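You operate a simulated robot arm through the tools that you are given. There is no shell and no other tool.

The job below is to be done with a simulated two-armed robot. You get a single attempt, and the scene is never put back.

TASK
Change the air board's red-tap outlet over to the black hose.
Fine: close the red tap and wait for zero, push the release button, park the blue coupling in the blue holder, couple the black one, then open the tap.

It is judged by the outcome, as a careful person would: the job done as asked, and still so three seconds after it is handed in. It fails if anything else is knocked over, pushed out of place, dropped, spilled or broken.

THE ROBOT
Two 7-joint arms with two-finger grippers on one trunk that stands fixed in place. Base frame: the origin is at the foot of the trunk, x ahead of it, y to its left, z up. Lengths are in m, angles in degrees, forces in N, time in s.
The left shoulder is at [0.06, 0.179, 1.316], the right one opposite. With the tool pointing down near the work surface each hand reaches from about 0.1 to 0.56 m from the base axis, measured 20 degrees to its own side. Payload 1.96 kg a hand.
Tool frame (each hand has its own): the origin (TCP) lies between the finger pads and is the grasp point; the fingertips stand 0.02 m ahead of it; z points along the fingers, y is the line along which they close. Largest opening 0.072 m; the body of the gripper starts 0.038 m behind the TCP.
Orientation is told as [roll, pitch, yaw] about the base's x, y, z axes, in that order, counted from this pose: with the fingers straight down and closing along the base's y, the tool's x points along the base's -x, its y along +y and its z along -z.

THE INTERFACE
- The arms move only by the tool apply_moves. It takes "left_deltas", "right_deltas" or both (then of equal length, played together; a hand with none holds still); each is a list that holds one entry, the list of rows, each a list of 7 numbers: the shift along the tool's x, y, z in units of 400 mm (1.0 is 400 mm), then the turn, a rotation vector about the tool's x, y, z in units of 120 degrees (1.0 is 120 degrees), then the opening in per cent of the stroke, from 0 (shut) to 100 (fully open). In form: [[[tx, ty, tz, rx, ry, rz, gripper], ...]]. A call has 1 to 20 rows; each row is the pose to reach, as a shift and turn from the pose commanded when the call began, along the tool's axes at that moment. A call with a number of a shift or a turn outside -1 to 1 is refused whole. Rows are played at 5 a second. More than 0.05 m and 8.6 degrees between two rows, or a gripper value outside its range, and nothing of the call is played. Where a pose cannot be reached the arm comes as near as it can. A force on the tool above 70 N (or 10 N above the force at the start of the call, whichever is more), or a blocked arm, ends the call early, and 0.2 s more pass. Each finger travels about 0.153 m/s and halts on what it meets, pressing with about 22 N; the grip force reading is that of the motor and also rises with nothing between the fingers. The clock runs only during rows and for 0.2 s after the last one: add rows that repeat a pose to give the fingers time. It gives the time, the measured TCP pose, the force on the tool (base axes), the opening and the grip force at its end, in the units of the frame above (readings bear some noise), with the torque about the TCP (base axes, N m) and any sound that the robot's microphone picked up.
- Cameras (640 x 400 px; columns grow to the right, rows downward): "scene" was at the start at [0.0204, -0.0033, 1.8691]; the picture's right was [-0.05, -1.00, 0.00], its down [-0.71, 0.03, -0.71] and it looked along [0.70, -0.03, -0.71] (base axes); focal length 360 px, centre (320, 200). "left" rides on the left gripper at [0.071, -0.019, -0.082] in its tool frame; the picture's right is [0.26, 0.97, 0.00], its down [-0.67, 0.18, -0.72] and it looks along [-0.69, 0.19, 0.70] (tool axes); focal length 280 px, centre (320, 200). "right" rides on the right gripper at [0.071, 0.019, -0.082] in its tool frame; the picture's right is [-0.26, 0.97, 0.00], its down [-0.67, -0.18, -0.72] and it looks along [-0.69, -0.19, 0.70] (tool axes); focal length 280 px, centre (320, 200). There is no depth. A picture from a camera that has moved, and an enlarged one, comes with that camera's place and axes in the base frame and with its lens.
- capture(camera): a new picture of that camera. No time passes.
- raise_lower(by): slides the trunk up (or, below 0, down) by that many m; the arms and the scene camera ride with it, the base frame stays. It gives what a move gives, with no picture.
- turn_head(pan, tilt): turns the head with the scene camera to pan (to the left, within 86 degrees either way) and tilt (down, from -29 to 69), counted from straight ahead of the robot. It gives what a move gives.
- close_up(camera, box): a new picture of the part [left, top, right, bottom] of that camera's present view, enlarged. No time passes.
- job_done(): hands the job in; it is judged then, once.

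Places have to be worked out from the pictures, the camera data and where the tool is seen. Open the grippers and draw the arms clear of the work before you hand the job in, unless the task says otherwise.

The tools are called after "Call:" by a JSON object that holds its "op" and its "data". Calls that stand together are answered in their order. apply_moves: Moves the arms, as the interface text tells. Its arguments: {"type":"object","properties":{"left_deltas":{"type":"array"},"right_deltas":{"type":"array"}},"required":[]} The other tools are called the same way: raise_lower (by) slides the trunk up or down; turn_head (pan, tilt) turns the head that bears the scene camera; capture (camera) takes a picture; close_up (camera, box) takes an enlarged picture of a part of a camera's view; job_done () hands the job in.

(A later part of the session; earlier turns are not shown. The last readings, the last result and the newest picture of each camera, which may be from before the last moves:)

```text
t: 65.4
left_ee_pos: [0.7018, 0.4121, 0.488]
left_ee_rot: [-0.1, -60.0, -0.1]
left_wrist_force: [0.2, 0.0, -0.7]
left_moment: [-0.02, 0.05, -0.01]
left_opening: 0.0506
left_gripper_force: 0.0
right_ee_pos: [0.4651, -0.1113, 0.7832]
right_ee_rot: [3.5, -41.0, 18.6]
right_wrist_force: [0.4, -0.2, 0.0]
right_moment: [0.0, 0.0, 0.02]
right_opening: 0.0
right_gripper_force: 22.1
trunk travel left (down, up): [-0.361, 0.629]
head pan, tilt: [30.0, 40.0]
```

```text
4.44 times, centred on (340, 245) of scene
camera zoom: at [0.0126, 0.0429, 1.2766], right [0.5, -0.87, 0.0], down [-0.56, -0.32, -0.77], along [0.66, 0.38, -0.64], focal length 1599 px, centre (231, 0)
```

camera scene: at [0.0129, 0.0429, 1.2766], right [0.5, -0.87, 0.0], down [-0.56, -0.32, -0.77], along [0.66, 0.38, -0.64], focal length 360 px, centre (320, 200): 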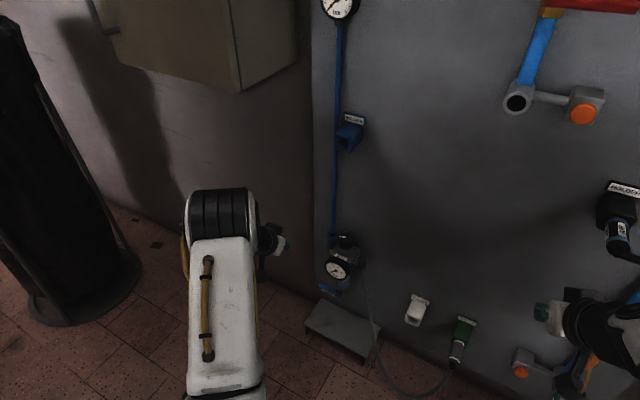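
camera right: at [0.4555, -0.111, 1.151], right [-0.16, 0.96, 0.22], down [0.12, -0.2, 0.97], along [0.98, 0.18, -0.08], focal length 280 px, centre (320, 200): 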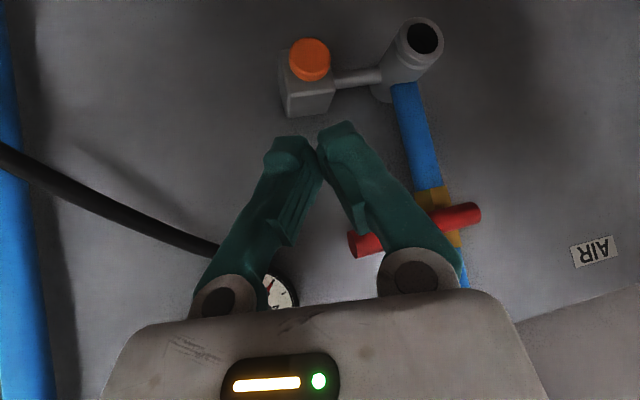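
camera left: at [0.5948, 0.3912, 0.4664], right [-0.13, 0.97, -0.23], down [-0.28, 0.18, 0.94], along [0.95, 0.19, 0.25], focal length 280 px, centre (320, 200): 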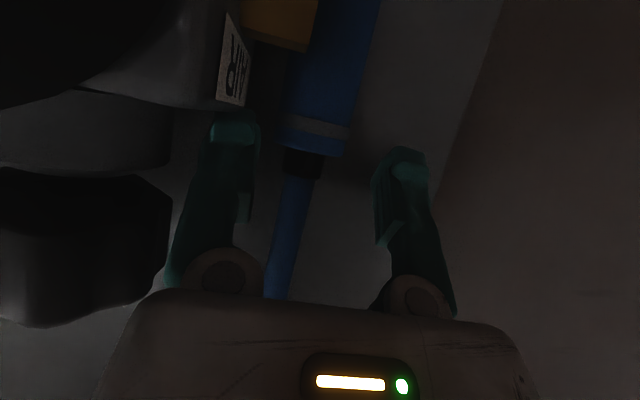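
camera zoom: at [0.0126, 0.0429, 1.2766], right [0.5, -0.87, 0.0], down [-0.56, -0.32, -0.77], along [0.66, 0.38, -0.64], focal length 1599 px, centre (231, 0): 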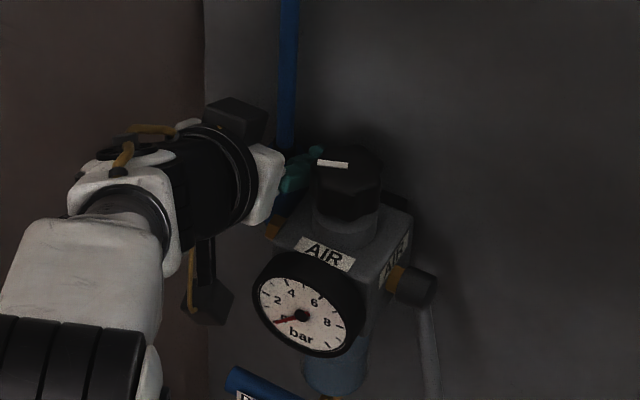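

The coupling top sits between the open fingers. Now I'll ease left 6 mm, dip 6 mm, and sweep left about 45 mm so the right finger carries it clear of the block and fitting.

Call:
{"op": "apply_moves", "data": {"left_deltas": [[[0, 0.015, 0, 0, 0, 0, 70], [0.013, 0.022, 0.0075, 0, 0, 0, 70], [0.013, 0.045, 0.0075, 0, 0, 0, 70], [0.013, 0.068, 0.0075, 0, 0, 0, 70], [0.013, 0.09, 0.0075, 0, 0, 0, 70], [0.013, 0.1125, 0.0075, 0, 0, 0, 70]]]}}

Call:
{"op": "capture", "data": {"camera": "left"}}

Call:
{"op": "close_up", "data": {"camera": "scene", "box": [290, 200, 390, 290]}}

```text
t: 66.8
left_ee_pos: [0.6965, 0.4295, 0.4918]
left_ee_rot: [0.0, -60.0, 0.2]
left_wrist_force: [-0.4, -0.8, 0.5]
left_moment: [0.0, -0.02, 0.0]
left_opening: 0.0503
left_gripper_force: 0.1
left hand out of reach, approached as far as the arm can: row 2, 3, 4, 5, 6
right_ee_pos: [0.4653, -0.1121, 0.7842]
right_ee_rot: [3.5, -41.0, 18.6]
right_wrist_force: [-0.9, -0.4, 0.0]
right_moment: [-0.01, 0.01, -0.01]
right_opening: 0.0
right_gripper_force: 21.8
trunk travel left (down, up): [-0.361, 0.629]
head pan, tilt: [30.0, 40.0]
```

```text
taken
camera left: at [0.5902, 0.4097, 0.4708], right [-0.13, 0.96, -0.23], down [-0.28, 0.18, 0.94], along [0.95, 0.19, 0.25], focal length 280 px, centre (320, 200)
```

left: 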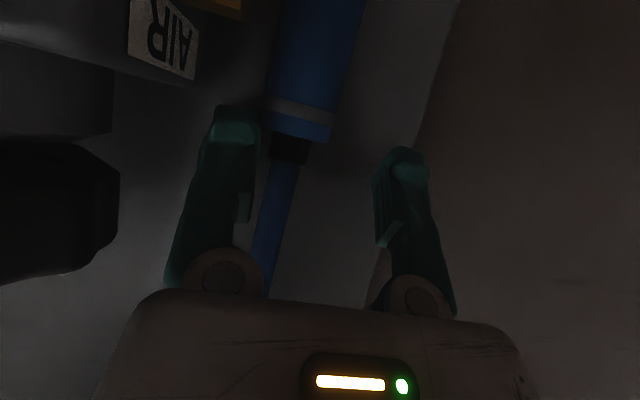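

```text
4.44 times, centred on (340, 245) of scene
camera zoom: at [0.0124, 0.0429, 1.2766], right [0.5, -0.87, 0.0], down [-0.56, -0.32, -0.77], along [0.66, 0.38, -0.64], focal length 1599 px, centre (231, 0)
```

zoom: 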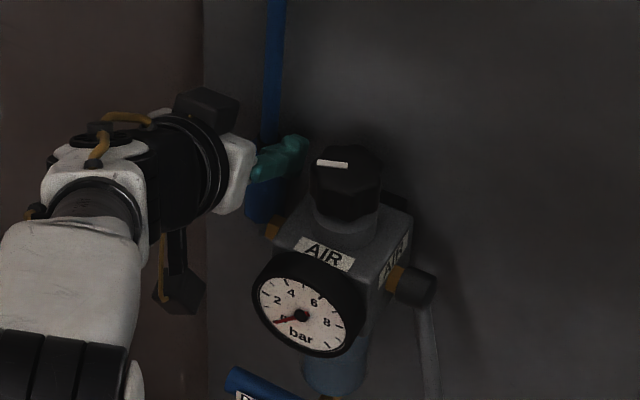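

The hand hit its reach limit at y≈0.43, though the coupling did move left with the finger. I'll back out along the fingers, lower the trunk 0.12 m to gain reach, and redo it.

Call:
{"op": "apply_moves", "data": {"left_deltas": [[[0, 0, -0.05, 0, 0, 0, 70], [0, 0, -0.13, 0, 0, 0, 70], [-0.03, 0, -0.22, 0, 0, 0, 70], [-0.08, 0, -0.3, 0, 0, 0, 70], [-0.16, 0, -0.34, 0, 0, 0, 70]]]}}

Call:
{"op": "raise_lower", "data": {"by": -0.12}}

Call:
{"op": "capture", "data": {"camera": "scene"}}

Call:
{"op": "capture", "data": {"camera": "left"}}

```text
t: 68.0
left_ee_pos: [0.6091, 0.4291, 0.6113]
left_ee_rot: [0.0, -60.0, 0.1]
left_wrist_force: [-0.2, -0.3, -0.5]
left_moment: [-0.03, 0.03, -0.02]
left_opening: 0.0504
left_gripper_force: 0.0
right_ee_pos: [0.4652, -0.112, 0.7837]
right_ee_rot: [3.5, -41.1, 18.6]
right_wrist_force: [0.5, -0.5, 0.1]
right_moment: [0.0, 0.0, -0.02]
right_opening: 0.0001
right_gripper_force: 22.0
trunk travel left (down, up): [-0.361, 0.629]
head pan, tilt: [30.0, 40.0]
```

```text
t: 69.5
left_ee_pos: [0.6084, 0.4289, 0.4917]
left_ee_rot: [0.1, -60.0, 0.0]
left_wrist_force: [-0.5, 0.6, 0.0]
left_moment: [0.0, 0.0, 0.0]
left_opening: 0.0503
left_gripper_force: 0.0
right_ee_pos: [0.4658, -0.1123, 0.6637]
right_ee_rot: [3.6, -40.9, 18.5]
right_wrist_force: [0.6, -0.4, -0.5]
right_moment: [0.0, 0.01, 0.01]
right_opening: 0.0
right_gripper_force: 22.2
trunk travel left (down, up): [-0.241, 0.749]
head pan, tilt: [30.0, 40.0]
```

```text
taken
camera scene: at [0.0127, 0.0428, 1.1566], right [0.5, -0.87, 0.0], down [-0.56, -0.32, -0.77], along [0.66, 0.38, -0.64], focal length 360 px, centre (320, 200)
```

scene: 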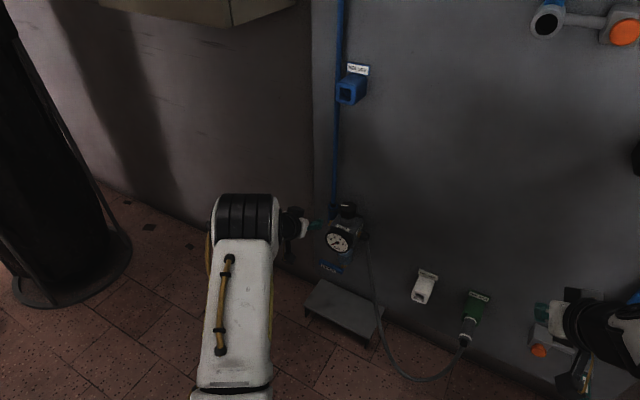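

```text
taken
camera left: at [0.502, 0.4097, 0.4704], right [-0.13, 0.96, -0.23], down [-0.28, 0.18, 0.94], along [0.95, 0.19, 0.25], focal length 280 px, centre (320, 200)
```

left: 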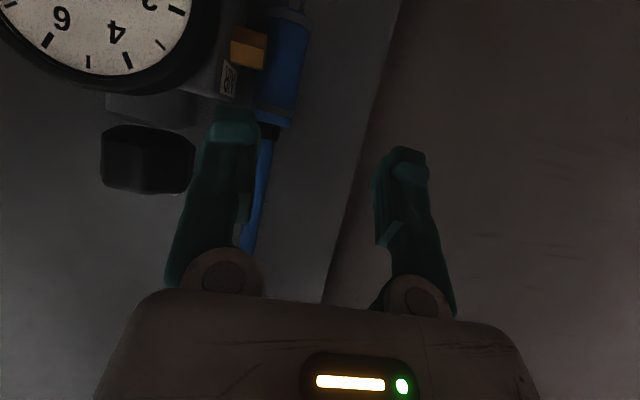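

The shoulder is now better placed. I'll repeat the entry beside the coupling and the leftward sweep.

Call:
{"op": "apply_moves", "data": {"left_deltas": [[[-0.05, -0.02, -0.04, 0, 0, 0, 70], [-0.094, -0.045, -0.077, 0, 0, 0, 70], [-0.097, -0.045, 0, 0, 0, 0, 70], [-0.1, -0.045, 0.08, 0, 0, 0, 70], [-0.104, -0.045, 0.16, 0, 0, 0, 70], [-0.1075, -0.045, 0.221, 0, 0, 0, 70]]]}}

Call:
{"op": "capture", "data": {"camera": "left"}}

```text
t: 70.9
left_ee_pos: [0.7057, 0.414, 0.4862]
left_ee_rot: [0.1, -60.2, 0.0]
left_wrist_force: [-0.4, 2.2, 2.0]
left_moment: [-0.08, 0.13, -0.08]
left_opening: 0.05
left_gripper_force: 0.1
right_ee_pos: [0.4641, -0.1122, 0.6648]
right_ee_rot: [3.6, -41.2, 18.8]
right_wrist_force: [-0.7, -0.2, 0.3]
right_moment: [0.02, 0.02, -0.01]
right_opening: 0.0
right_gripper_force: 21.8
trunk travel left (down, up): [-0.241, 0.749]
head pan, tilt: [30.0, 40.0]
```

```text
taken
camera left: at [0.599, 0.3936, 0.4646], right [-0.13, 0.96, -0.23], down [-0.29, 0.18, 0.94], along [0.95, 0.19, 0.25], focal length 280 px, centre (320, 200)
```

left: 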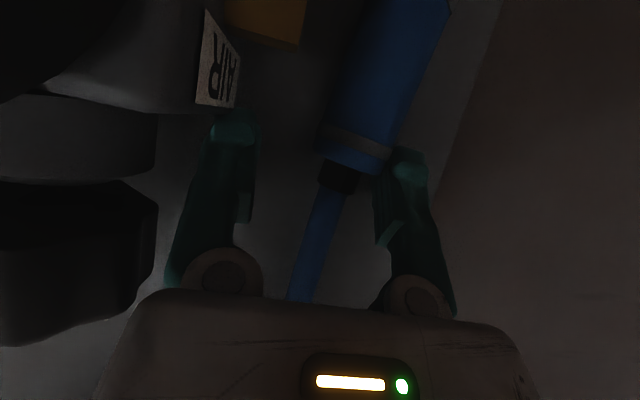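

The coupling is now between the fingers, swung a little left against the left finger. I'll shift left 2 cm, lower 2.2 cm around it and close.

Call:
{"op": "apply_moves", "data": {"left_deltas": [[[0, 0.025, 0, 0, 0, 0, 70], [0.008, 0.05, 0.005, 0, 0, 0, 70], [0.025, 0.055, 0.014, 0, 0, 0, 70], [0.0476, 0.055, 0.0275, 0, 0, 0, 70]]]}}

Call:
{"op": "capture", "data": {"camera": "left"}}

Call:
{"op": "close_up", "data": {"camera": "scene", "box": [280, 180, 380, 280]}}

```text
t: 71.9
left_ee_pos: [0.7071, 0.4336, 0.4627]
left_ee_rot: [0.0, -60.0, 0.0]
left_wrist_force: [-0.7, 0.0, 0.3]
left_moment: [0.0, 0.02, 0.04]
left_opening: 0.0506
left_gripper_force: 0.2
right_ee_pos: [0.4653, -0.11, 0.6629]
right_ee_rot: [3.5, -41.0, 18.6]
right_wrist_force: [-1.0, 0.2, 0.2]
right_moment: [-0.01, -0.01, 0.01]
right_opening: 0.0001
right_gripper_force: 22.0
trunk travel left (down, up): [-0.241, 0.749]
head pan, tilt: [30.0, 40.0]
```

```text
taken
camera left: at [0.5999, 0.4139, 0.4419], right [-0.13, 0.96, -0.23], down [-0.28, 0.18, 0.94], along [0.95, 0.19, 0.25], focal length 280 px, centre (320, 200)
```

left: 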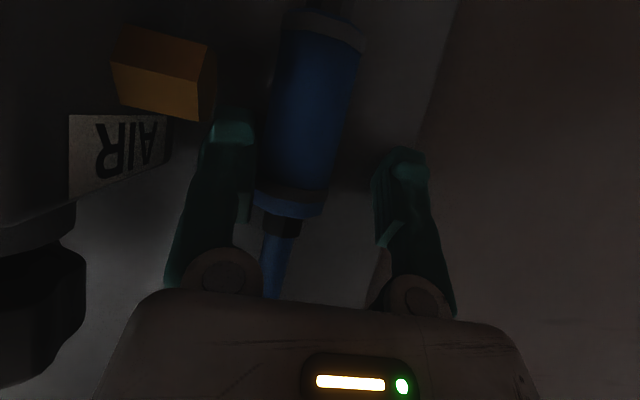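

```text
4.00 times, centred on (330, 230) of scene
camera zoom: at [0.0129, 0.0428, 1.1566], right [0.5, -0.87, 0.0], down [-0.56, -0.32, -0.77], along [0.66, 0.38, -0.64], focal length 1439 px, centre (280, 80)
```

zoom: 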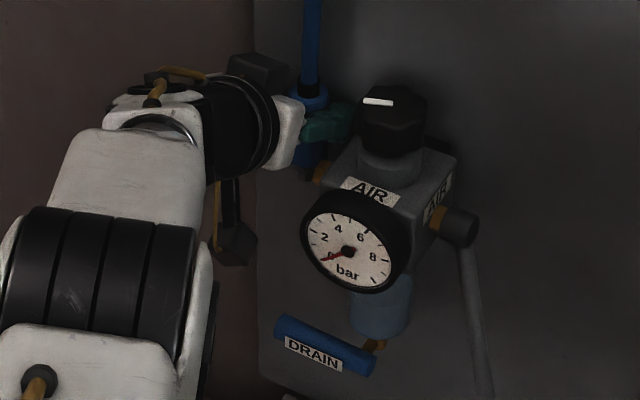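

The coupling body is now squarely between the pads. Closing on it.

Call:
{"op": "apply_moves", "data": {"left_deltas": [[[0, 0, 0, 0, 0, 0, 50], [0, 0, 0, 0, 0, 0, 30], [0, 0, 0, 0, 0, 0, 10], [0, 0, 0, 0, 0, 0, 0], [0, 0, 0, 0, 0, 0, 0]]]}}

Call:
{"op": "capture", "data": {"camera": "left"}}

```text
t: 73.1
left_ee_pos: [0.706, 0.4327, 0.4628]
left_ee_rot: [-0.1, -60.0, 0.0]
left_wrist_force: [0.3, -0.5, 0.6]
left_moment: [-0.01, 0.0, 0.02]
left_opening: 0.0287
left_gripper_force: 21.7
right_ee_pos: [0.4656, -0.1115, 0.6625]
right_ee_rot: [3.6, -41.0, 18.6]
right_wrist_force: [-0.2, 0.2, -0.2]
right_moment: [-0.01, -0.02, -0.03]
right_opening: 0.0
right_gripper_force: 21.7
trunk travel left (down, up): [-0.241, 0.749]
head pan, tilt: [30.0, 40.0]
```

```text
taken
camera left: at [0.5997, 0.414, 0.4418], right [-0.13, 0.96, -0.23], down [-0.28, 0.18, 0.94], along [0.95, 0.19, 0.25], focal length 280 px, centre (320, 200)
```

left: 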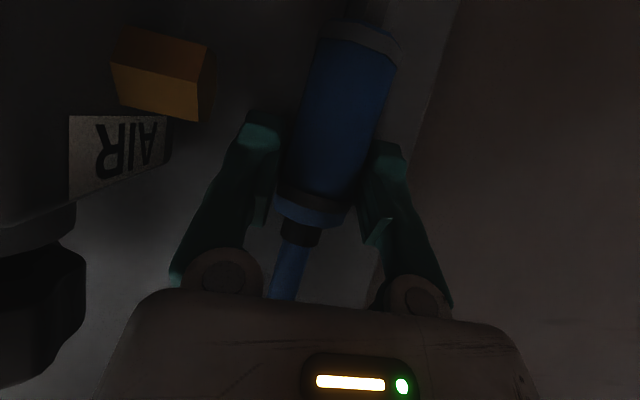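

Coupling gripped (28.7 mm opening), hanging vertically nose-down. I'll draw it straight back from the board past the regulator, then up and inward to open space.

Call:
{"op": "apply_moves", "data": {"left_deltas": [[[0.05, 0, -0.087, 0, 0, 0, 0], [0.1, 0, -0.173, 0, 0, 0, 0], [0.09, 0, -0.256, 0, 0, 0, 0], [0.08, 0, -0.339, 0, 0, 0, 0], [0.07, 0, -0.4214, 0, 0, 0, 0], [0.01, -0.05, -0.485, 0, 0, 0, 0], [-0.05, -0.1, -0.548, 0, 0, 0, 0], [-0.109, -0.15, -0.611, 0, 0, 0, 0], [-0.177, -0.21, -0.66, 0, 0, 0, 0], [-0.245, -0.268, -0.709, 0, 0, 0, 0], [-0.3125, -0.325, -0.758, 0, 0, 0, 0]]]}}

Call:
{"op": "capture", "data": {"camera": "left"}}

Call:
{"op": "capture", "data": {"camera": "scene"}}

```text
t: 75.5
left_ee_pos: [0.5088, 0.3018, 0.7229]
left_ee_rot: [-0.1, -60.0, 0.1]
left_wrist_force: [0.4, -1.1, -1.7]
left_moment: [0.02, -0.03, 0.0]
left_opening: 0.0285
left_gripper_force: 21.9
right_ee_pos: [0.4653, -0.1117, 0.6628]
right_ee_rot: [3.5, -41.0, 18.7]
right_wrist_force: [-0.3, -0.1, 0.0]
right_moment: [-0.04, -0.03, 0.02]
right_opening: 0.0001
right_gripper_force: 21.8
trunk travel left (down, up): [-0.241, 0.749]
head pan, tilt: [30.0, 40.0]
```

```text
taken
camera left: at [0.4014, 0.2816, 0.7018], right [-0.13, 0.96, -0.23], down [-0.28, 0.18, 0.94], along [0.95, 0.19, 0.25], focal length 280 px, centre (320, 200)
```

left: 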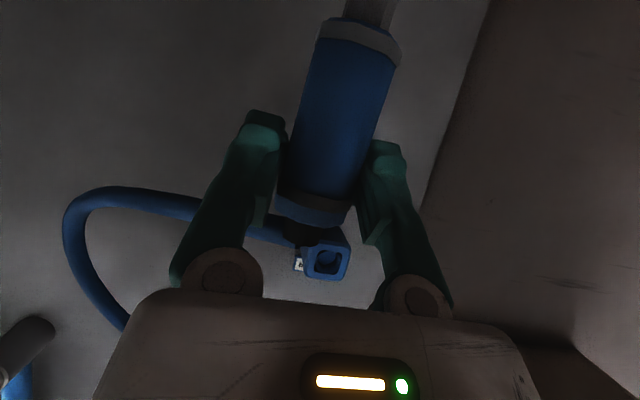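

```text
taken
camera scene: at [0.0128, 0.0428, 1.1565], right [0.5, -0.87, 0.0], down [-0.56, -0.32, -0.77], along [0.66, 0.38, -0.64], focal length 360 px, centre (320, 200)
```

scene: 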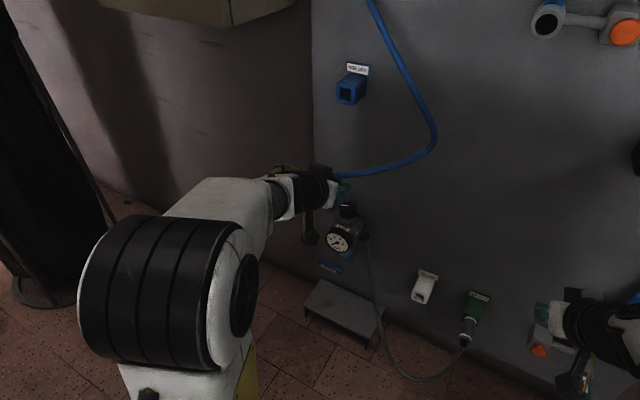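

The coupling is out in the open. I'll raise the trunk 0.27 m, then turn the left hand 120° about (-1,-1,1) so that the nose swings from down to forward, with the hand coming from the right side of the holder.

Call:
{"op": "raise_lower", "data": {"by": 0.27}}

Call:
{"op": "apply_moves", "data": {"left_deltas": [[[0.02, 0, 0.01, -0.0132, -0.0361, -0.0493, 0], [0.04, 0, 0.02, -0.0264, -0.0721, -0.0986, 0], [0.06, 0, 0.03, -0.0396, -0.1082, -0.1479, 0], [0.08, 0, 0.04, -0.0528, -0.1443, -0.1973, 0], [0.1, 0, 0.05, -0.0659, -0.1803, -0.2466, 0], [0.12, 0, 0.06, -0.0791, -0.2164, -0.2959, 0], [0.14, 0, 0.07, -0.0923, -0.2524, -0.3452, 0], [0.16, 0, 0.08, -0.1055, -0.2885, -0.3945, 0]]]}}

Call:
{"op": "capture", "data": {"camera": "scene"}}

Call:
{"op": "capture", "data": {"camera": "left"}}

```text
t: 78.3
left_ee_pos: [0.5075, 0.3017, 0.9929]
left_ee_rot: [0.1, -59.9, 0.0]
left_wrist_force: [-0.2, 0.7, -1.8]
left_moment: [-0.02, 0.01, -0.04]
left_opening: 0.0287
left_gripper_force: 22.3
right_ee_pos: [0.4656, -0.112, 0.9332]
right_ee_rot: [3.5, -41.1, 18.6]
right_wrist_force: [-1.5, -0.1, 0.1]
right_moment: [0.01, -0.03, -0.02]
right_opening: 0.0
right_gripper_force: 22.0
trunk travel left (down, up): [-0.511, 0.479]
head pan, tilt: [30.0, 40.0]
```

```text
t: 80.1
left_ee_pos: [0.5036, 0.3026, 0.9215]
left_ee_rot: [-86.2, -47.9, 111.5]
left_wrist_force: [-1.0, 0.0, -1.5]
left_moment: [0.0, 0.03, 0.03]
left_opening: 0.0285
left_gripper_force: 22.0
right_ee_pos: [0.4645, -0.1121, 0.9327]
right_ee_rot: [3.6, -41.1, 18.6]
right_wrist_force: [0.0, -0.1, 0.9]
right_moment: [-0.02, 0.0, 0.02]
right_opening: 0.0002
right_gripper_force: 22.1
trunk travel left (down, up): [-0.511, 0.479]
head pan, tilt: [30.0, 40.0]
```

```text
taken
camera scene: at [0.0135, 0.0428, 1.4266], right [0.5, -0.87, 0.0], down [-0.56, -0.32, -0.77], along [0.66, 0.38, -0.64], focal length 360 px, centre (320, 200)
```

scene: 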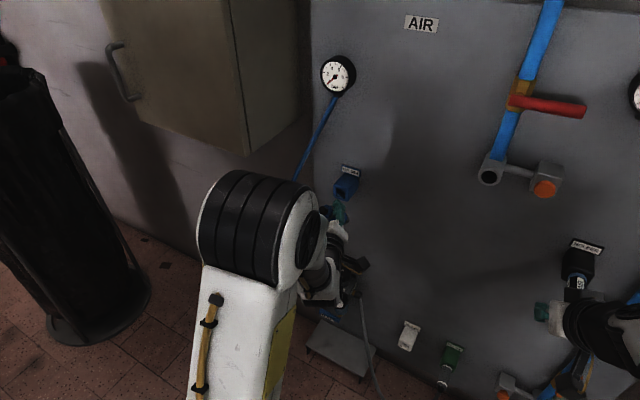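

```text
taken
camera left: at [0.4527, 0.2113, 0.8847], right [-0.26, 0.48, -0.84], down [-0.88, 0.25, 0.41], along [0.4, 0.84, 0.36], focal length 280 px, centre (320, 200)
```

left: 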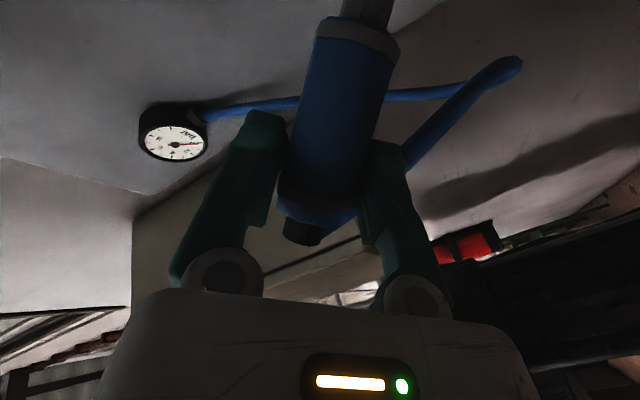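

Half the turn is done cleanly with the coupling held. Continuing the other 60°.

Call:
{"op": "apply_moves", "data": {"left_deltas": [[[0, 0, 0, -0.0132, -0.0361, -0.0493, 0], [0, 0, 0, -0.0264, -0.0721, -0.0986, 0], [0, 0, 0, -0.0396, -0.1082, -0.1479, 0], [0, 0, 0, -0.0528, -0.1443, -0.1973, 0], [0, 0, 0, -0.0659, -0.1803, -0.2466, 0], [0, 0, 0, -0.0791, -0.2164, -0.2959, 0], [0, 0, 0, -0.0923, -0.2524, -0.3452, 0], [0, 0, 0, -0.1055, -0.2885, -0.3945, 0], [0, 0, 0, -0.1055, -0.2885, -0.3945, 0]]]}}

Call:
{"op": "capture", "data": {"camera": "scene"}}

Call:
{"op": "capture", "data": {"camera": "left"}}

```text
t: 82.1
left_ee_pos: [0.504, 0.3015, 0.9225]
left_ee_rot: [-90.0, 0.1, 150.0]
left_wrist_force: [-0.5, 0.7, -1.6]
left_moment: [-0.03, 0.02, -0.01]
left_opening: 0.0289
left_gripper_force: 21.7
right_ee_pos: [0.465, -0.1113, 0.9338]
right_ee_rot: [3.5, -41.0, 18.7]
right_wrist_force: [-0.1, 0.3, 0.2]
right_moment: [-0.02, 0.01, -0.01]
right_opening: 0.0001
right_gripper_force: 22.0
trunk travel left (down, up): [-0.511, 0.479]
head pan, tilt: [30.0, 40.0]
```

```text
taken
camera scene: at [0.0129, 0.043, 1.4266], right [0.5, -0.87, 0.0], down [-0.56, -0.32, -0.77], along [0.66, 0.38, -0.64], focal length 360 px, centre (320, 200)
```

scene: 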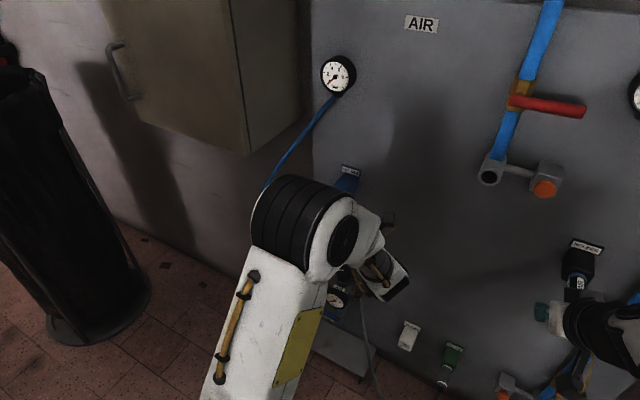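

```text
taken
camera left: at [0.524, 0.1955, 0.9406], right [0.23, -0.13, -0.96], down [-0.94, -0.28, -0.18], along [-0.25, 0.95, -0.19], focal length 280 px, centre (320, 200)
```

left: 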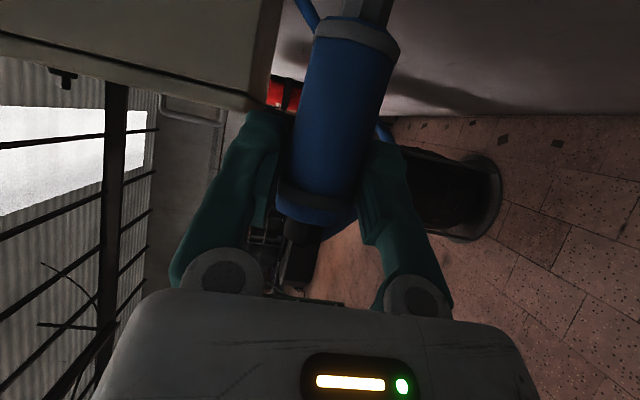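

The hand now points left with the coupling's nose forward (pose [-90, 0, 150]); its nose is about 2.6° low. I'll correct that and move in line with the holder, nose tip ~5 cm short, using this side view for height and the scene camera for lateral alignment.

Call:
{"op": "apply_moves", "data": {"left_deltas": [[[0.006, 0.0525, 0.047, 0.0027, 0, -0.0047, 0], [0.012, 0.105, 0.094, 0.0054, 0, -0.0094, 0], [0.018, 0.1575, 0.141, 0.0081, 0, -0.0141, 0], [0.024, 0.21, 0.1885, 0.0108, 0, -0.0188, 0], [0.024, 0.21, 0.1885, 0.0108, 0, -0.0188, 0]]]}}

Call:
{"op": "turn_head", "data": {"pan": 20, "tilt": 45}}

Call:
{"op": "capture", "data": {"camera": "left"}}

Call:
{"op": "capture", "data": {"camera": "scene"}}

```text
t: 83.3
left_ee_pos: [0.5505, 0.3622, 0.8366]
left_ee_rot: [-91.3, 2.4, 149.9]
left_wrist_force: [0.2, 0.7, -1.2]
left_moment: [-0.02, 0.06, -0.02]
left_opening: 0.0285
left_gripper_force: 22.1
right_ee_pos: [0.4647, -0.1128, 0.9337]
right_ee_rot: [3.5, -40.9, 18.5]
right_wrist_force: [-0.3, 0.6, 0.4]
right_moment: [-0.01, 0.0, -0.01]
right_opening: 0.0
right_gripper_force: 21.8
trunk travel left (down, up): [-0.511, 0.479]
head pan, tilt: [30.0, 40.0]
```

```text
t: 84.0
left_ee_pos: [0.5516, 0.3631, 0.8355]
left_ee_rot: [-91.3, 2.2, 149.8]
left_wrist_force: [0.5, -0.4, -1.9]
left_moment: [0.02, 0.02, 0.01]
left_opening: 0.0288
left_gripper_force: 22.4
right_ee_pos: [0.4644, -0.1118, 0.9335]
right_ee_rot: [3.5, -40.9, 18.5]
right_wrist_force: [0.3, -0.1, -0.4]
right_moment: [0.02, -0.03, 0.0]
right_opening: 0.0001
right_gripper_force: 22.0
trunk travel left (down, up): [-0.511, 0.479]
head pan, tilt: [20.0, 45.0]
```

```text
taken
camera left: at [0.5693, 0.2562, 0.8561], right [0.27, -0.13, -0.95], down [-0.93, -0.28, -0.23], along [-0.24, 0.95, -0.2], focal length 280 px, centre (320, 200)
```

left: 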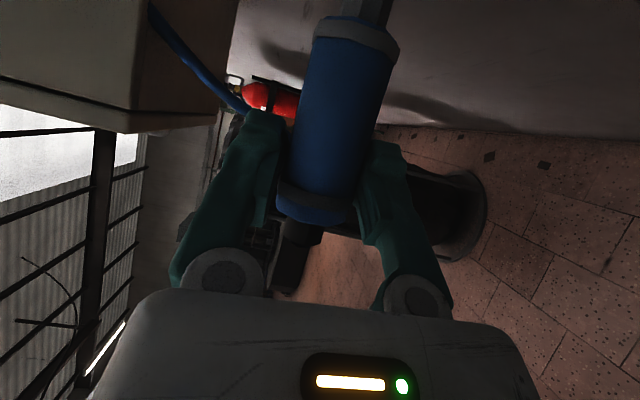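

```text
taken
camera scene: at [0.0158, 0.0283, 1.4193], right [0.34, -0.94, 0.0], down [-0.66, -0.24, -0.71], along [0.66, 0.24, -0.71], focal length 360 px, centre (320, 200)
```

scene: 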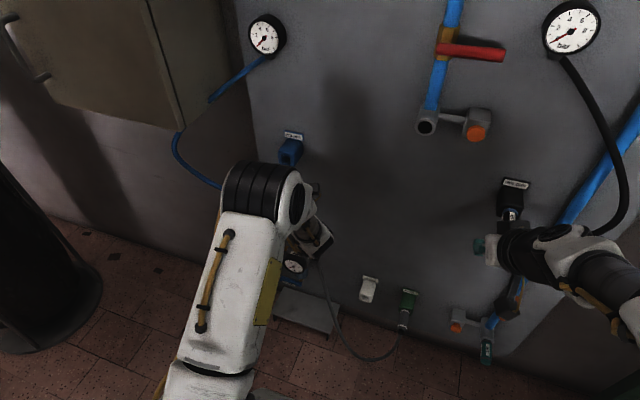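

The scene view of the coupling is blocked by the elbow. I'll zoom in on the left camera to judge the coupling's depth from its width, and look from the right hand's camera.

Call:
{"op": "close_up", "data": {"camera": "left", "box": [260, 0, 420, 240]}}

Call:
{"op": "capture", "data": {"camera": "right"}}

```text
1.67 times, centred on (340, 120) of left
camera zoom: at [0.5693, 0.2562, 0.8561], right [0.27, -0.13, -0.95], down [-0.93, -0.28, -0.23], along [-0.24, 0.95, -0.2], focal length 467 px, centre (287, 333)
```

zoom: 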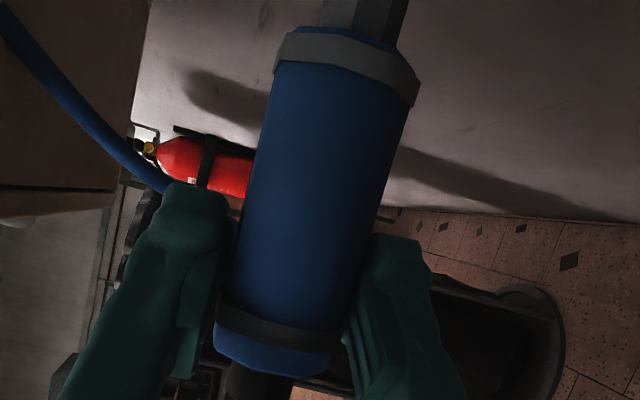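

```text
taken
camera right: at [0.3582, -0.1332, 0.9489], right [-0.16, 0.96, 0.22], down [0.12, -0.2, 0.97], along [0.98, 0.18, -0.08], focal length 280 px, centre (320, 200)
```

right: 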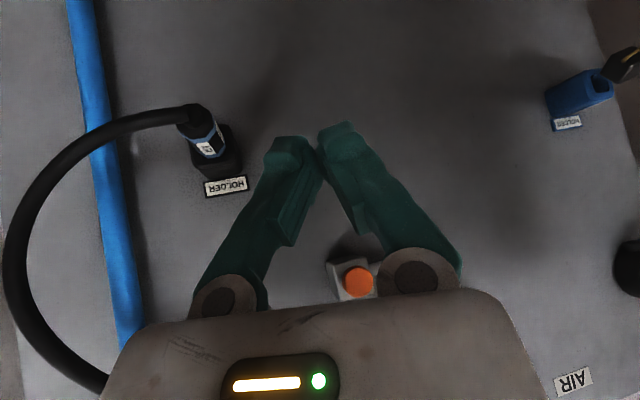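

The right camera can see the blue holder at its edge. I'll raise the right hand 0.2 m and yaw it 35° left so its camera views the coupling and holder from the right and above.

Call:
{"op": "apply_moves", "data": {"right_deltas": [[[-0.055, 0.004, -0.063, -0.032, 0.0024, -0.0366, 0], [-0.109, 0.008, -0.1255, -0.064, 0.0049, -0.0732, 0], [-0.164, 0.0125, -0.188, -0.0955, 0.0073, -0.1099, 0], [-0.219, 0.017, -0.251, -0.127, 0.0097, -0.1465, 0], [-0.273, 0.021, -0.314, -0.159, 0.0122, -0.183, 0], [-0.328, 0.025, -0.3765, -0.191, 0.0146, -0.2197, 0]]]}}

Call:
{"op": "capture", "data": {"camera": "right"}}

```text
t: 85.4
left_ee_pos: [0.5528, 0.3642, 0.8339]
left_ee_rot: [-91.0, 2.2, 149.9]
left_wrist_force: [0.8, 0.7, -2.1]
left_moment: [0.04, 0.01, 0.04]
left_opening: 0.0286
left_gripper_force: 22.6
right_ee_pos: [0.4651, -0.1035, 1.0611]
right_ee_rot: [2.7, -40.9, 49.3]
right_wrist_force: [-0.3, 1.1, 0.1]
right_moment: [-0.07, 0.04, -0.01]
right_opening: 0.0
right_gripper_force: 22.4
right hand out of reach, approached as far as the arm can: row 4, 5, 6
trunk travel left (down, up): [-0.511, 0.479]
head pan, tilt: [20.0, 45.0]
```

```text
taken
camera right: at [0.3834, -0.1762, 1.0772], right [-0.62, 0.76, 0.21], down [0.2, -0.1, 0.97], along [0.76, 0.65, -0.08], focal length 280 px, centre (320, 200)
```

right: 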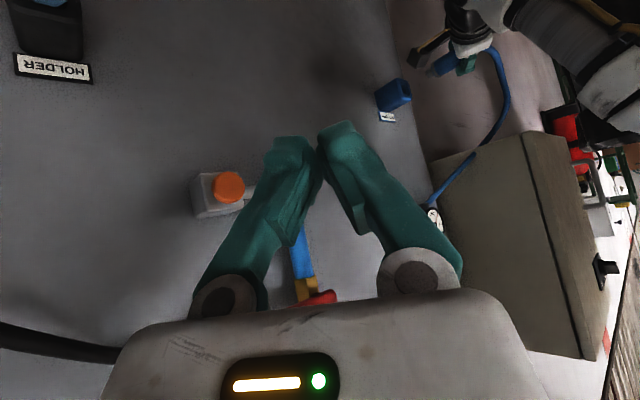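

The right camera now sees the coupling approaching the holder. Zooming in.

Call:
{"op": "close_up", "data": {"camera": "right", "box": [350, 20, 510, 140]}}

Call:
{"op": "close_up", "data": {"camera": "left", "box": [260, 0, 420, 240]}}

```text
3.33 times, centred on (430, 80) of right
camera zoom: at [0.3834, -0.1762, 1.0772], right [-0.62, 0.76, 0.21], down [0.2, -0.1, 0.97], along [0.76, 0.65, -0.08], focal length 935 px, centre (-47, 600)
```

zoom: 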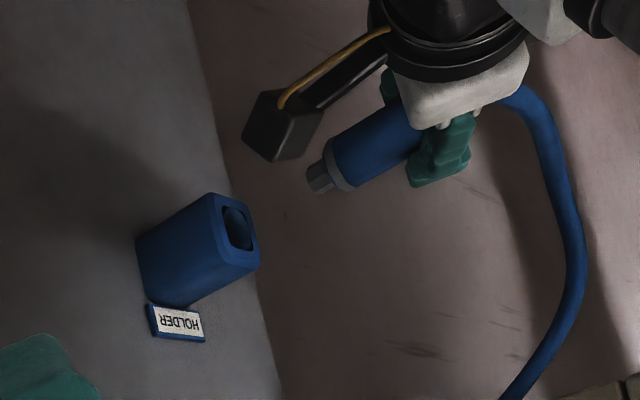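

```text
1.67 times, centred on (340, 120) of left
camera zoom: at [0.5722, 0.2585, 0.853], right [0.27, -0.13, -0.95], down [-0.93, -0.28, -0.22], along [-0.24, 0.95, -0.2], focal length 467 px, centre (287, 333)
```

zoom: 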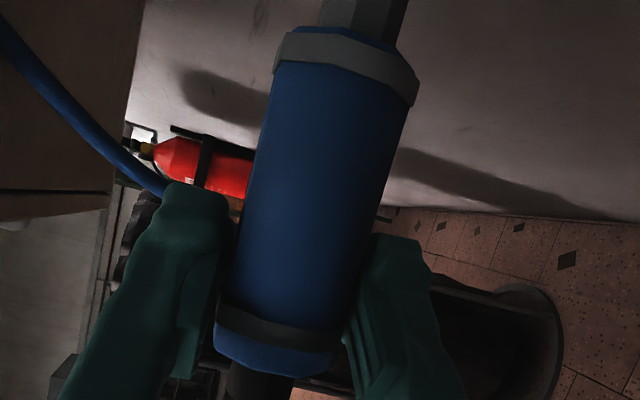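

From the right view the nose's forward line meets the opening to within ~1.5 mm (needs about +1–2 mm in height). I'll raise 2 mm and advance 40 mm so the nose tip is just in front of the opening, then re-check from the side.

Call:
{"op": "apply_moves", "data": {"left_deltas": [[[0.022, -0.005, 0.0125, 0, 0, 0, 0], [0.044, -0.005, 0.025, 0, 0, 0, 0], [0.066, -0.005, 0.0375, 0, 0, 0, 0], [0.0866, -0.005, 0.05, 0, 0, 0, 0], [0.0866, -0.005, 0.05, 0, 0, 0, 0]]]}}

Call:
{"op": "close_up", "data": {"camera": "right", "box": [350, 50, 450, 125]}}

Call:
{"op": "capture", "data": {"camera": "left"}}

Call:
{"op": "capture", "data": {"camera": "scene"}}

```text
t: 86.6
left_ee_pos: [0.5902, 0.3626, 0.8424]
left_ee_rot: [-91.3, 2.3, 149.9]
left_wrist_force: [-0.6, -0.1, -1.4]
left_moment: [0.02, 0.03, -0.02]
left_opening: 0.029
left_gripper_force: 22.6
right_ee_pos: [0.4617, -0.1052, 1.0628]
right_ee_rot: [2.9, -41.1, 49.4]
right_wrist_force: [-0.4, -0.8, -0.4]
right_moment: [0.01, 0.01, 0.02]
right_opening: 0.0
right_gripper_force: 22.6
trunk travel left (down, up): [-0.511, 0.479]
head pan, tilt: [20.0, 45.0]
```

```text
5.33 times, centred on (400, 88) of right
camera zoom: at [0.3796, -0.1784, 1.0778], right [-0.62, 0.75, 0.21], down [0.19, -0.11, 0.98], along [0.76, 0.65, -0.08], focal length 1495 px, centre (-107, 800)
```

zoom: 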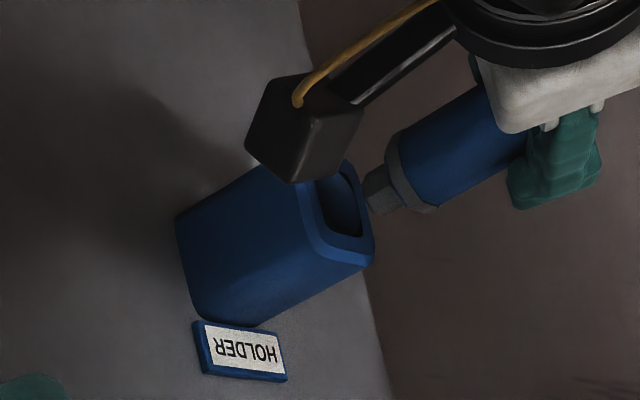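

```text
taken
camera left: at [0.609, 0.2558, 0.8608], right [0.27, -0.13, -0.95], down [-0.93, -0.28, -0.23], along [-0.24, 0.95, -0.2], focal length 280 px, centre (320, 200)
```

left: 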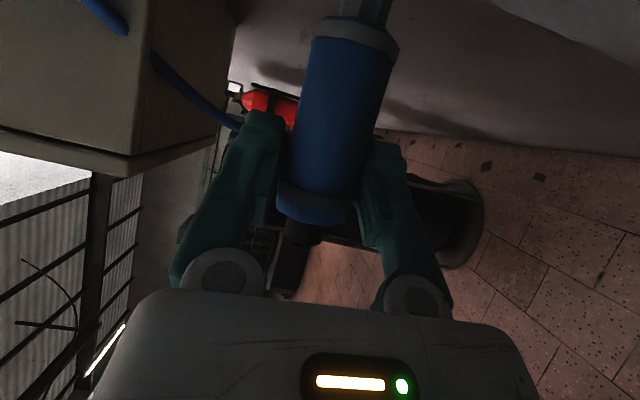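

```text
taken
camera scene: at [0.0158, 0.0282, 1.4193], right [0.34, -0.94, 0.0], down [-0.66, -0.24, -0.71], along [0.66, 0.24, -0.71], focal length 360 px, centre (320, 200)
```

scene: 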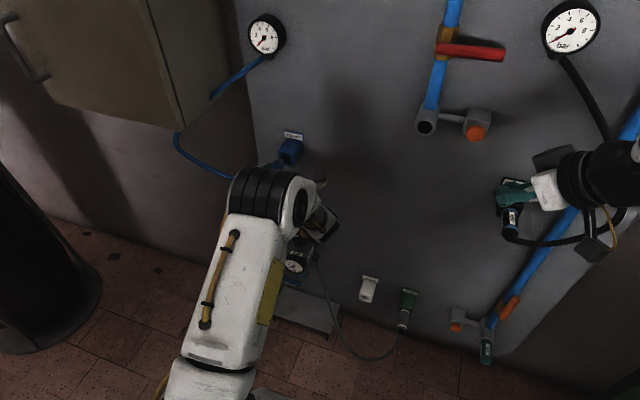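

I need a better lateral check; a closer look at the holder from the scene camera may show the nose just above the elbow.

Call:
{"op": "close_up", "data": {"camera": "scene", "box": [240, 110, 340, 190]}}

Call:
{"op": "turn_head", "data": {"pan": -25, "tilt": 35}}

Call:
{"op": "capture", "data": {"camera": "scene"}}

```text
5.00 times, centred on (290, 150) of scene
camera zoom: at [0.0158, 0.0282, 1.4193], right [0.34, -0.94, 0.0], down [-0.66, -0.24, -0.71], along [0.66, 0.24, -0.71], focal length 1799 px, centre (470, 450)
```

zoom: 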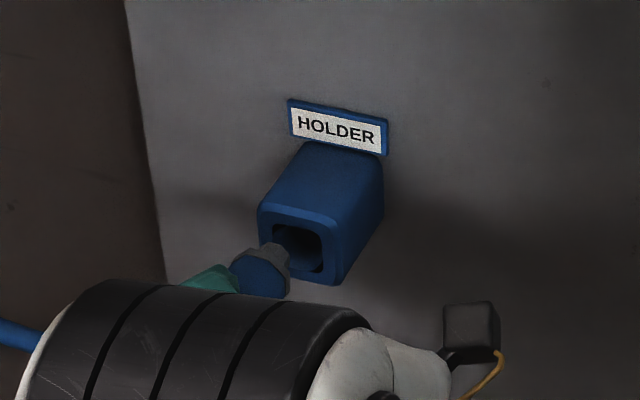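

```text
t: 87.7
left_ee_pos: [0.5899, 0.3629, 0.8426]
left_ee_rot: [-91.2, 2.2, 150.0]
left_wrist_force: [-0.4, 0.4, -1.8]
left_moment: [-0.02, 0.03, 0.0]
left_opening: 0.0289
left_gripper_force: 21.8
right_ee_pos: [0.4607, -0.1051, 1.0627]
right_ee_rot: [2.8, -41.2, 49.4]
right_wrist_force: [-0.4, 0.1, 0.9]
right_moment: [0.04, -0.02, 0.0]
right_opening: 0.0
right_gripper_force: 21.8
trunk travel left (down, up): [-0.511, 0.479]
head pan, tilt: [-25.0, 35.0]
```

```text
taken
camera scene: at [0.0193, -0.0367, 1.4341], right [-0.42, -0.91, 0.0], down [-0.52, 0.24, -0.82], along [0.74, -0.35, -0.57], focal length 360 px, centre (320, 200)
```

scene: 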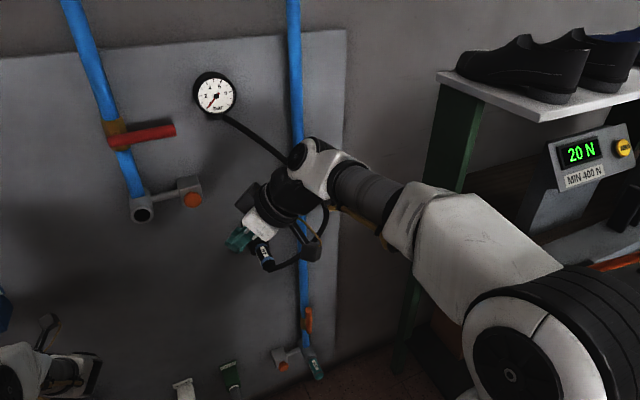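

The pan-20° scene view does show the collar beside the opening. I'll return to that view and zoom tighter.

Call:
{"op": "turn_head", "data": {"pan": 20, "tilt": 45}}

Call:
{"op": "close_up", "data": {"camera": "scene", "box": [268, 140, 308, 170]}}

```text
t: 88.8
left_ee_pos: [0.5898, 0.3622, 0.841]
left_ee_rot: [-91.4, 2.4, 149.9]
left_wrist_force: [-0.2, -0.4, -1.3]
left_moment: [0.01, 0.03, -0.02]
left_opening: 0.0285
left_gripper_force: 21.7
right_ee_pos: [0.4622, -0.1055, 1.064]
right_ee_rot: [2.7, -41.2, 49.5]
right_wrist_force: [0.8, -0.4, -0.1]
right_moment: [-0.03, 0.0, -0.01]
right_opening: 0.0
right_gripper_force: 21.9
trunk travel left (down, up): [-0.511, 0.479]
head pan, tilt: [20.0, 45.0]
```

```text
13.33 times, centred on (288, 155) of scene
camera zoom: at [0.0159, 0.0281, 1.4193], right [0.34, -0.94, 0.0], down [-0.66, -0.24, -0.71], along [0.66, 0.24, -0.71], focal length 4797 px, centre (747, 800)
```

zoom: 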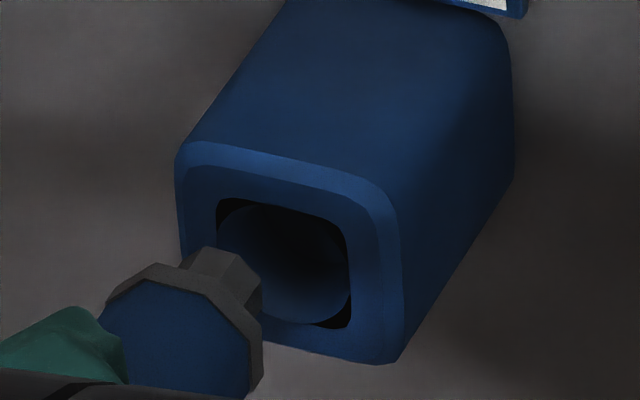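

Combining the scene, left and right views: the nose tip is ~15 mm before the opening, laterally aligned within 1 mm, but ~4.5 mm too high. I'll lower it 4.5 mm and advance 25 mm slowly.

Call:
{"op": "apply_moves", "data": {"left_deltas": [[[0, 0.006, 0, 0, 0, 0, 0], [0, 0.0112, 0, 0, 0, 0, 0], [0.0152, 0.012, 0.0088, 0, 0, 0, 0], [0.0303, 0.0128, 0.0175, 0, 0, 0, 0], [0.0433, 0.0134, 0.025, 0, 0, 0, 0], [0.0541, 0.014, 0.0313, 0, 0, 0, 0]]]}}

Call:
{"op": "close_up", "data": {"camera": "scene", "box": [268, 140, 308, 170]}}

Call:
{"op": "close_up", "data": {"camera": "right", "box": [350, 50, 450, 125]}}

```text
t: 90.2
left_ee_pos: [0.616, 0.3602, 0.8377]
left_ee_rot: [-91.3, 2.3, 149.9]
left_wrist_force: [-4.9, -10.2, 0.1]
left_moment: [0.01, -0.03, -0.11]
left_opening: 0.0287
left_gripper_force: 22.1
right_ee_pos: [0.4618, -0.109, 1.0621]
right_ee_rot: [2.8, -41.4, 49.4]
right_wrist_force: [0.5, 0.1, 0.7]
right_moment: [0.01, 0.0, -0.03]
right_opening: 0.0
right_gripper_force: 21.9
trunk travel left (down, up): [-0.511, 0.479]
head pan, tilt: [20.0, 45.0]
```

```text
13.33 times, centred on (288, 155) of scene
camera zoom: at [0.015, 0.0264, 1.4193], right [0.34, -0.94, 0.0], down [-0.66, -0.24, -0.71], along [0.66, 0.24, -0.71], focal length 4797 px, centre (747, 800)
```

zoom: 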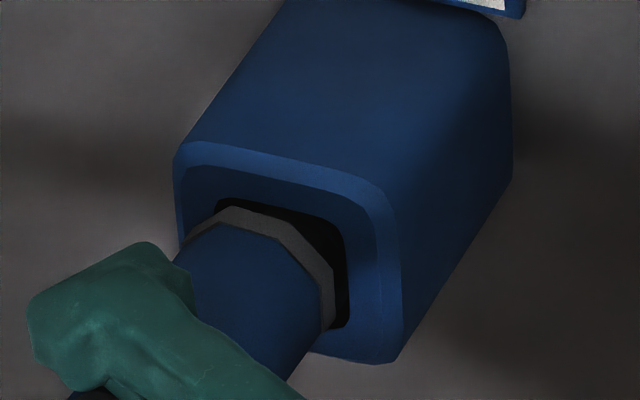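

```text
5.33 times, centred on (400, 88) of right
camera zoom: at [0.379, -0.1799, 1.0778], right [-0.62, 0.75, 0.21], down [0.19, -0.11, 0.98], along [0.76, 0.65, -0.08], focal length 1495 px, centre (-107, 800)
```

zoom: 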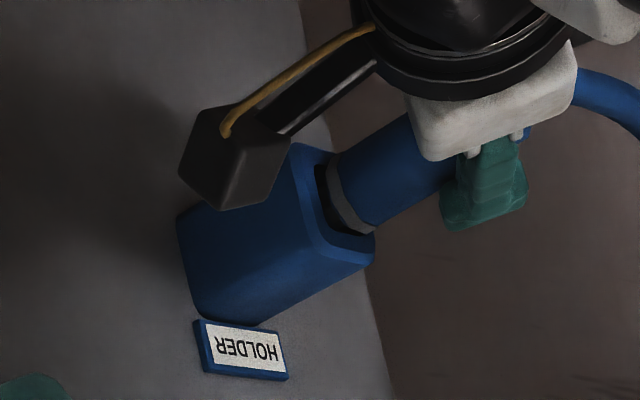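

The nose is in and the collar is at the mouth, but it bears on the left wall (Fy -10 N). I'll shift 3 mm right, then push in further a few mm at a time.

Call:
{"op": "apply_moves", "data": {"left_deltas": [[[0.0038, 0, -0.0065, 0, 0, 0, 0], [0.0038, 0, -0.0065, 0, 0, 0, 0], [0.0103, 0.0003, -0.0027, 0, 0, 0, 0], [0.0168, 0.0006, 0.001, 0, 0, 0, 0]]]}}

Call:
{"op": "close_up", "data": {"camera": "scene", "box": [268, 140, 308, 170]}}

```text
t: 91.2
left_ee_pos: [0.6183, 0.3616, 0.838]
left_ee_rot: [-91.3, 2.5, 150.1]
left_wrist_force: [-20.9, 1.3, 0.9]
left_moment: [-0.01, -0.07, 0.25]
left_opening: 0.0291
left_gripper_force: 21.9
right_ee_pos: [0.4592, -0.1047, 1.0636]
right_ee_rot: [2.7, -41.3, 49.6]
right_wrist_force: [-0.1, -0.4, -0.4]
right_moment: [0.02, -0.03, -0.01]
right_opening: 0.0
right_gripper_force: 21.8
trunk travel left (down, up): [-0.511, 0.479]
head pan, tilt: [20.0, 45.0]
```

```text
13.33 times, centred on (288, 155) of scene
camera zoom: at [0.0119, 0.0282, 1.4193], right [0.34, -0.94, 0.0], down [-0.66, -0.24, -0.71], along [0.67, 0.24, -0.71], focal length 4797 px, centre (747, 800)
```

zoom: 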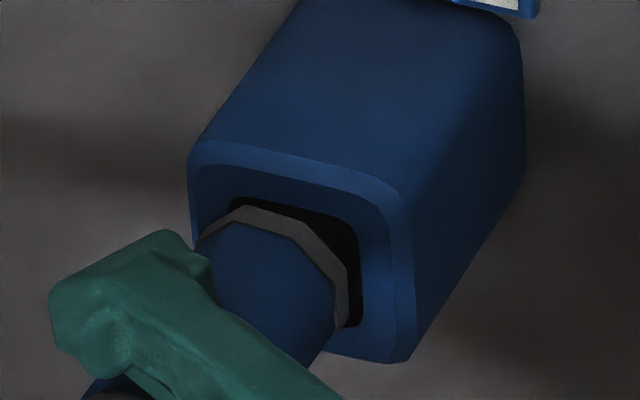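

The push is now purely axial (-21 N at x=0.618) with the collar at the mouth. To know what "fully seated" looks like I'll compare with the parked black coupling at the same magnification.

Call:
{"op": "turn_head", "data": {"pan": -15, "tilt": 45}}

Call:
{"op": "capture", "data": {"camera": "scene"}}

```text
t: 92.2
left_ee_pos: [0.6196, 0.3611, 0.837]
left_ee_rot: [-91.3, 2.5, 150.0]
left_wrist_force: [-20.3, 6.2, -0.2]
left_moment: [0.02, 0.0, 0.36]
left_opening: 0.0286
left_gripper_force: 21.8
right_ee_pos: [0.4594, -0.1045, 1.0621]
right_ee_rot: [2.7, -41.3, 49.5]
right_wrist_force: [1.0, -0.2, 0.3]
right_moment: [0.0, 0.0, 0.0]
right_opening: 0.0
right_gripper_force: 22.1
trunk travel left (down, up): [-0.511, 0.479]
head pan, tilt: [-15.0, 45.0]
```

```text
taken
camera scene: at [0.0146, -0.0195, 1.4194], right [-0.26, -0.97, 0.0], down [-0.68, 0.18, -0.71], along [0.68, -0.18, -0.71], focal length 360 px, centre (320, 200)
```

scene: 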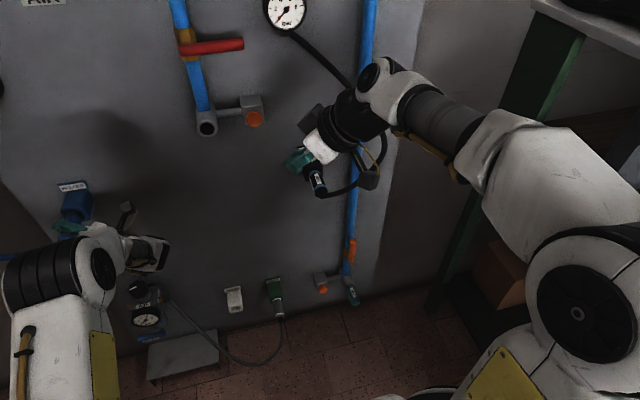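

I'll zoom on the blue holder from this angle, and on the green holder, which holds a similar parked coupling.

Call:
{"op": "close_up", "data": {"camera": "scene", "box": [40, 170, 120, 230]}}

Call:
{"op": "close_up", "data": {"camera": "scene", "box": [250, 265, 310, 325]}}

Call:
{"op": "close_up", "data": {"camera": "scene", "box": [290, 140, 350, 200]}}

```text
6.67 times, centred on (80, 200) of scene
camera zoom: at [0.0146, -0.0195, 1.4194], right [-0.26, -0.97, 0.0], down [-0.68, 0.18, -0.71], along [0.68, -0.18, -0.71], focal length 2399 px, centre (1920, 200)
```

zoom: 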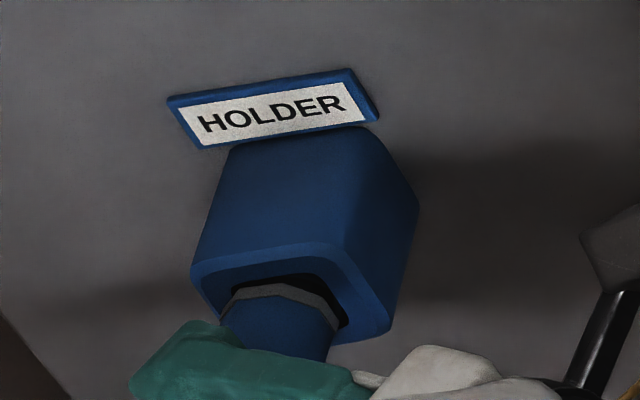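

```text
6.67 times, centred on (280, 295) of scene
camera zoom: at [0.0146, -0.0195, 1.4194], right [-0.26, -0.97, 0.0], down [-0.68, 0.18, -0.71], along [0.68, -0.18, -0.71], focal length 2399 px, centre (587, -433)
```

zoom: 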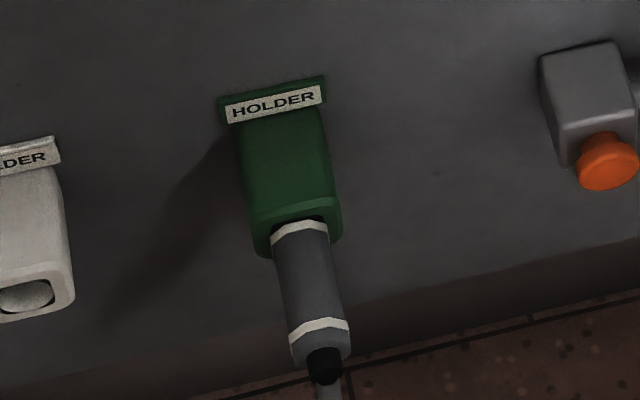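

```text
6.67 times, centred on (320, 170) of scene
camera zoom: at [0.0146, -0.0195, 1.4194], right [-0.26, -0.97, 0.0], down [-0.68, 0.18, -0.71], along [0.68, -0.18, -0.71], focal length 2399 px, centre (320, 400)
```

zoom: 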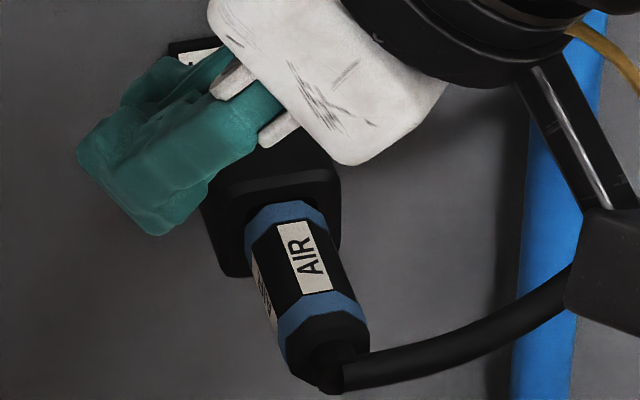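

The parked grey and black couplings have their front ring right at the mouth, just as ours is now, so depth is about right. I'll centre it (+1 mm y) and press 3 mm more to make sure it is home, watching the forces.

Call:
{"op": "apply_moves", "data": {"left_deltas": [[[-0.0012, 0, 0.0022, 0, 0, 0, 0], [0.002, 0.0001, 0.004, 0, 0, 0, 0], [0.0053, 0.0003, 0.006, 0, 0, 0, 0], [0.0053, 0.0003, 0.006, 0, 0, 0, 0]]]}}

Call:
{"op": "close_up", "data": {"camera": "scene", "box": [40, 170, 120, 230]}}

```text
t: 93.2
left_ee_pos: [0.622, 0.3607, 0.838]
left_ee_rot: [-91.4, 2.3, 150.0]
left_wrist_force: [-20.3, -0.6, -5.0]
left_moment: [-0.05, 0.05, 0.17]
left_opening: 0.0289
left_gripper_force: 22.8
right_ee_pos: [0.4604, -0.1055, 1.0632]
right_ee_rot: [2.7, -41.3, 49.5]
right_wrist_force: [-1.3, 0.0, -0.5]
right_moment: [0.02, 0.0, -0.03]
right_opening: 0.0
right_gripper_force: 22.4
trunk travel left (down, up): [-0.511, 0.479]
head pan, tilt: [-15.0, 45.0]
```

```text
6.67 times, centred on (80, 200) of scene
camera zoom: at [0.0149, -0.0205, 1.4193], right [-0.26, -0.97, 0.0], down [-0.68, 0.18, -0.71], along [0.68, -0.18, -0.71], focal length 2399 px, centre (1920, 200)
```

zoom: 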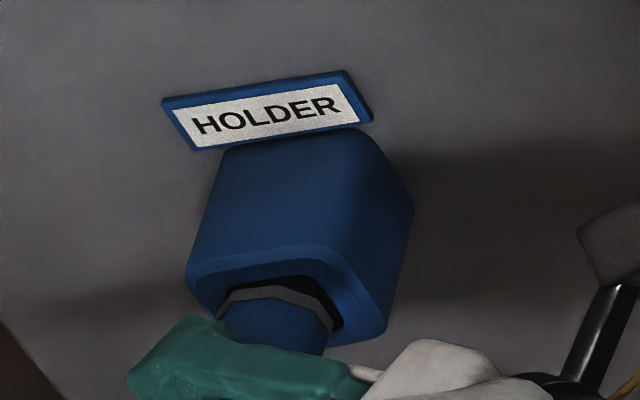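

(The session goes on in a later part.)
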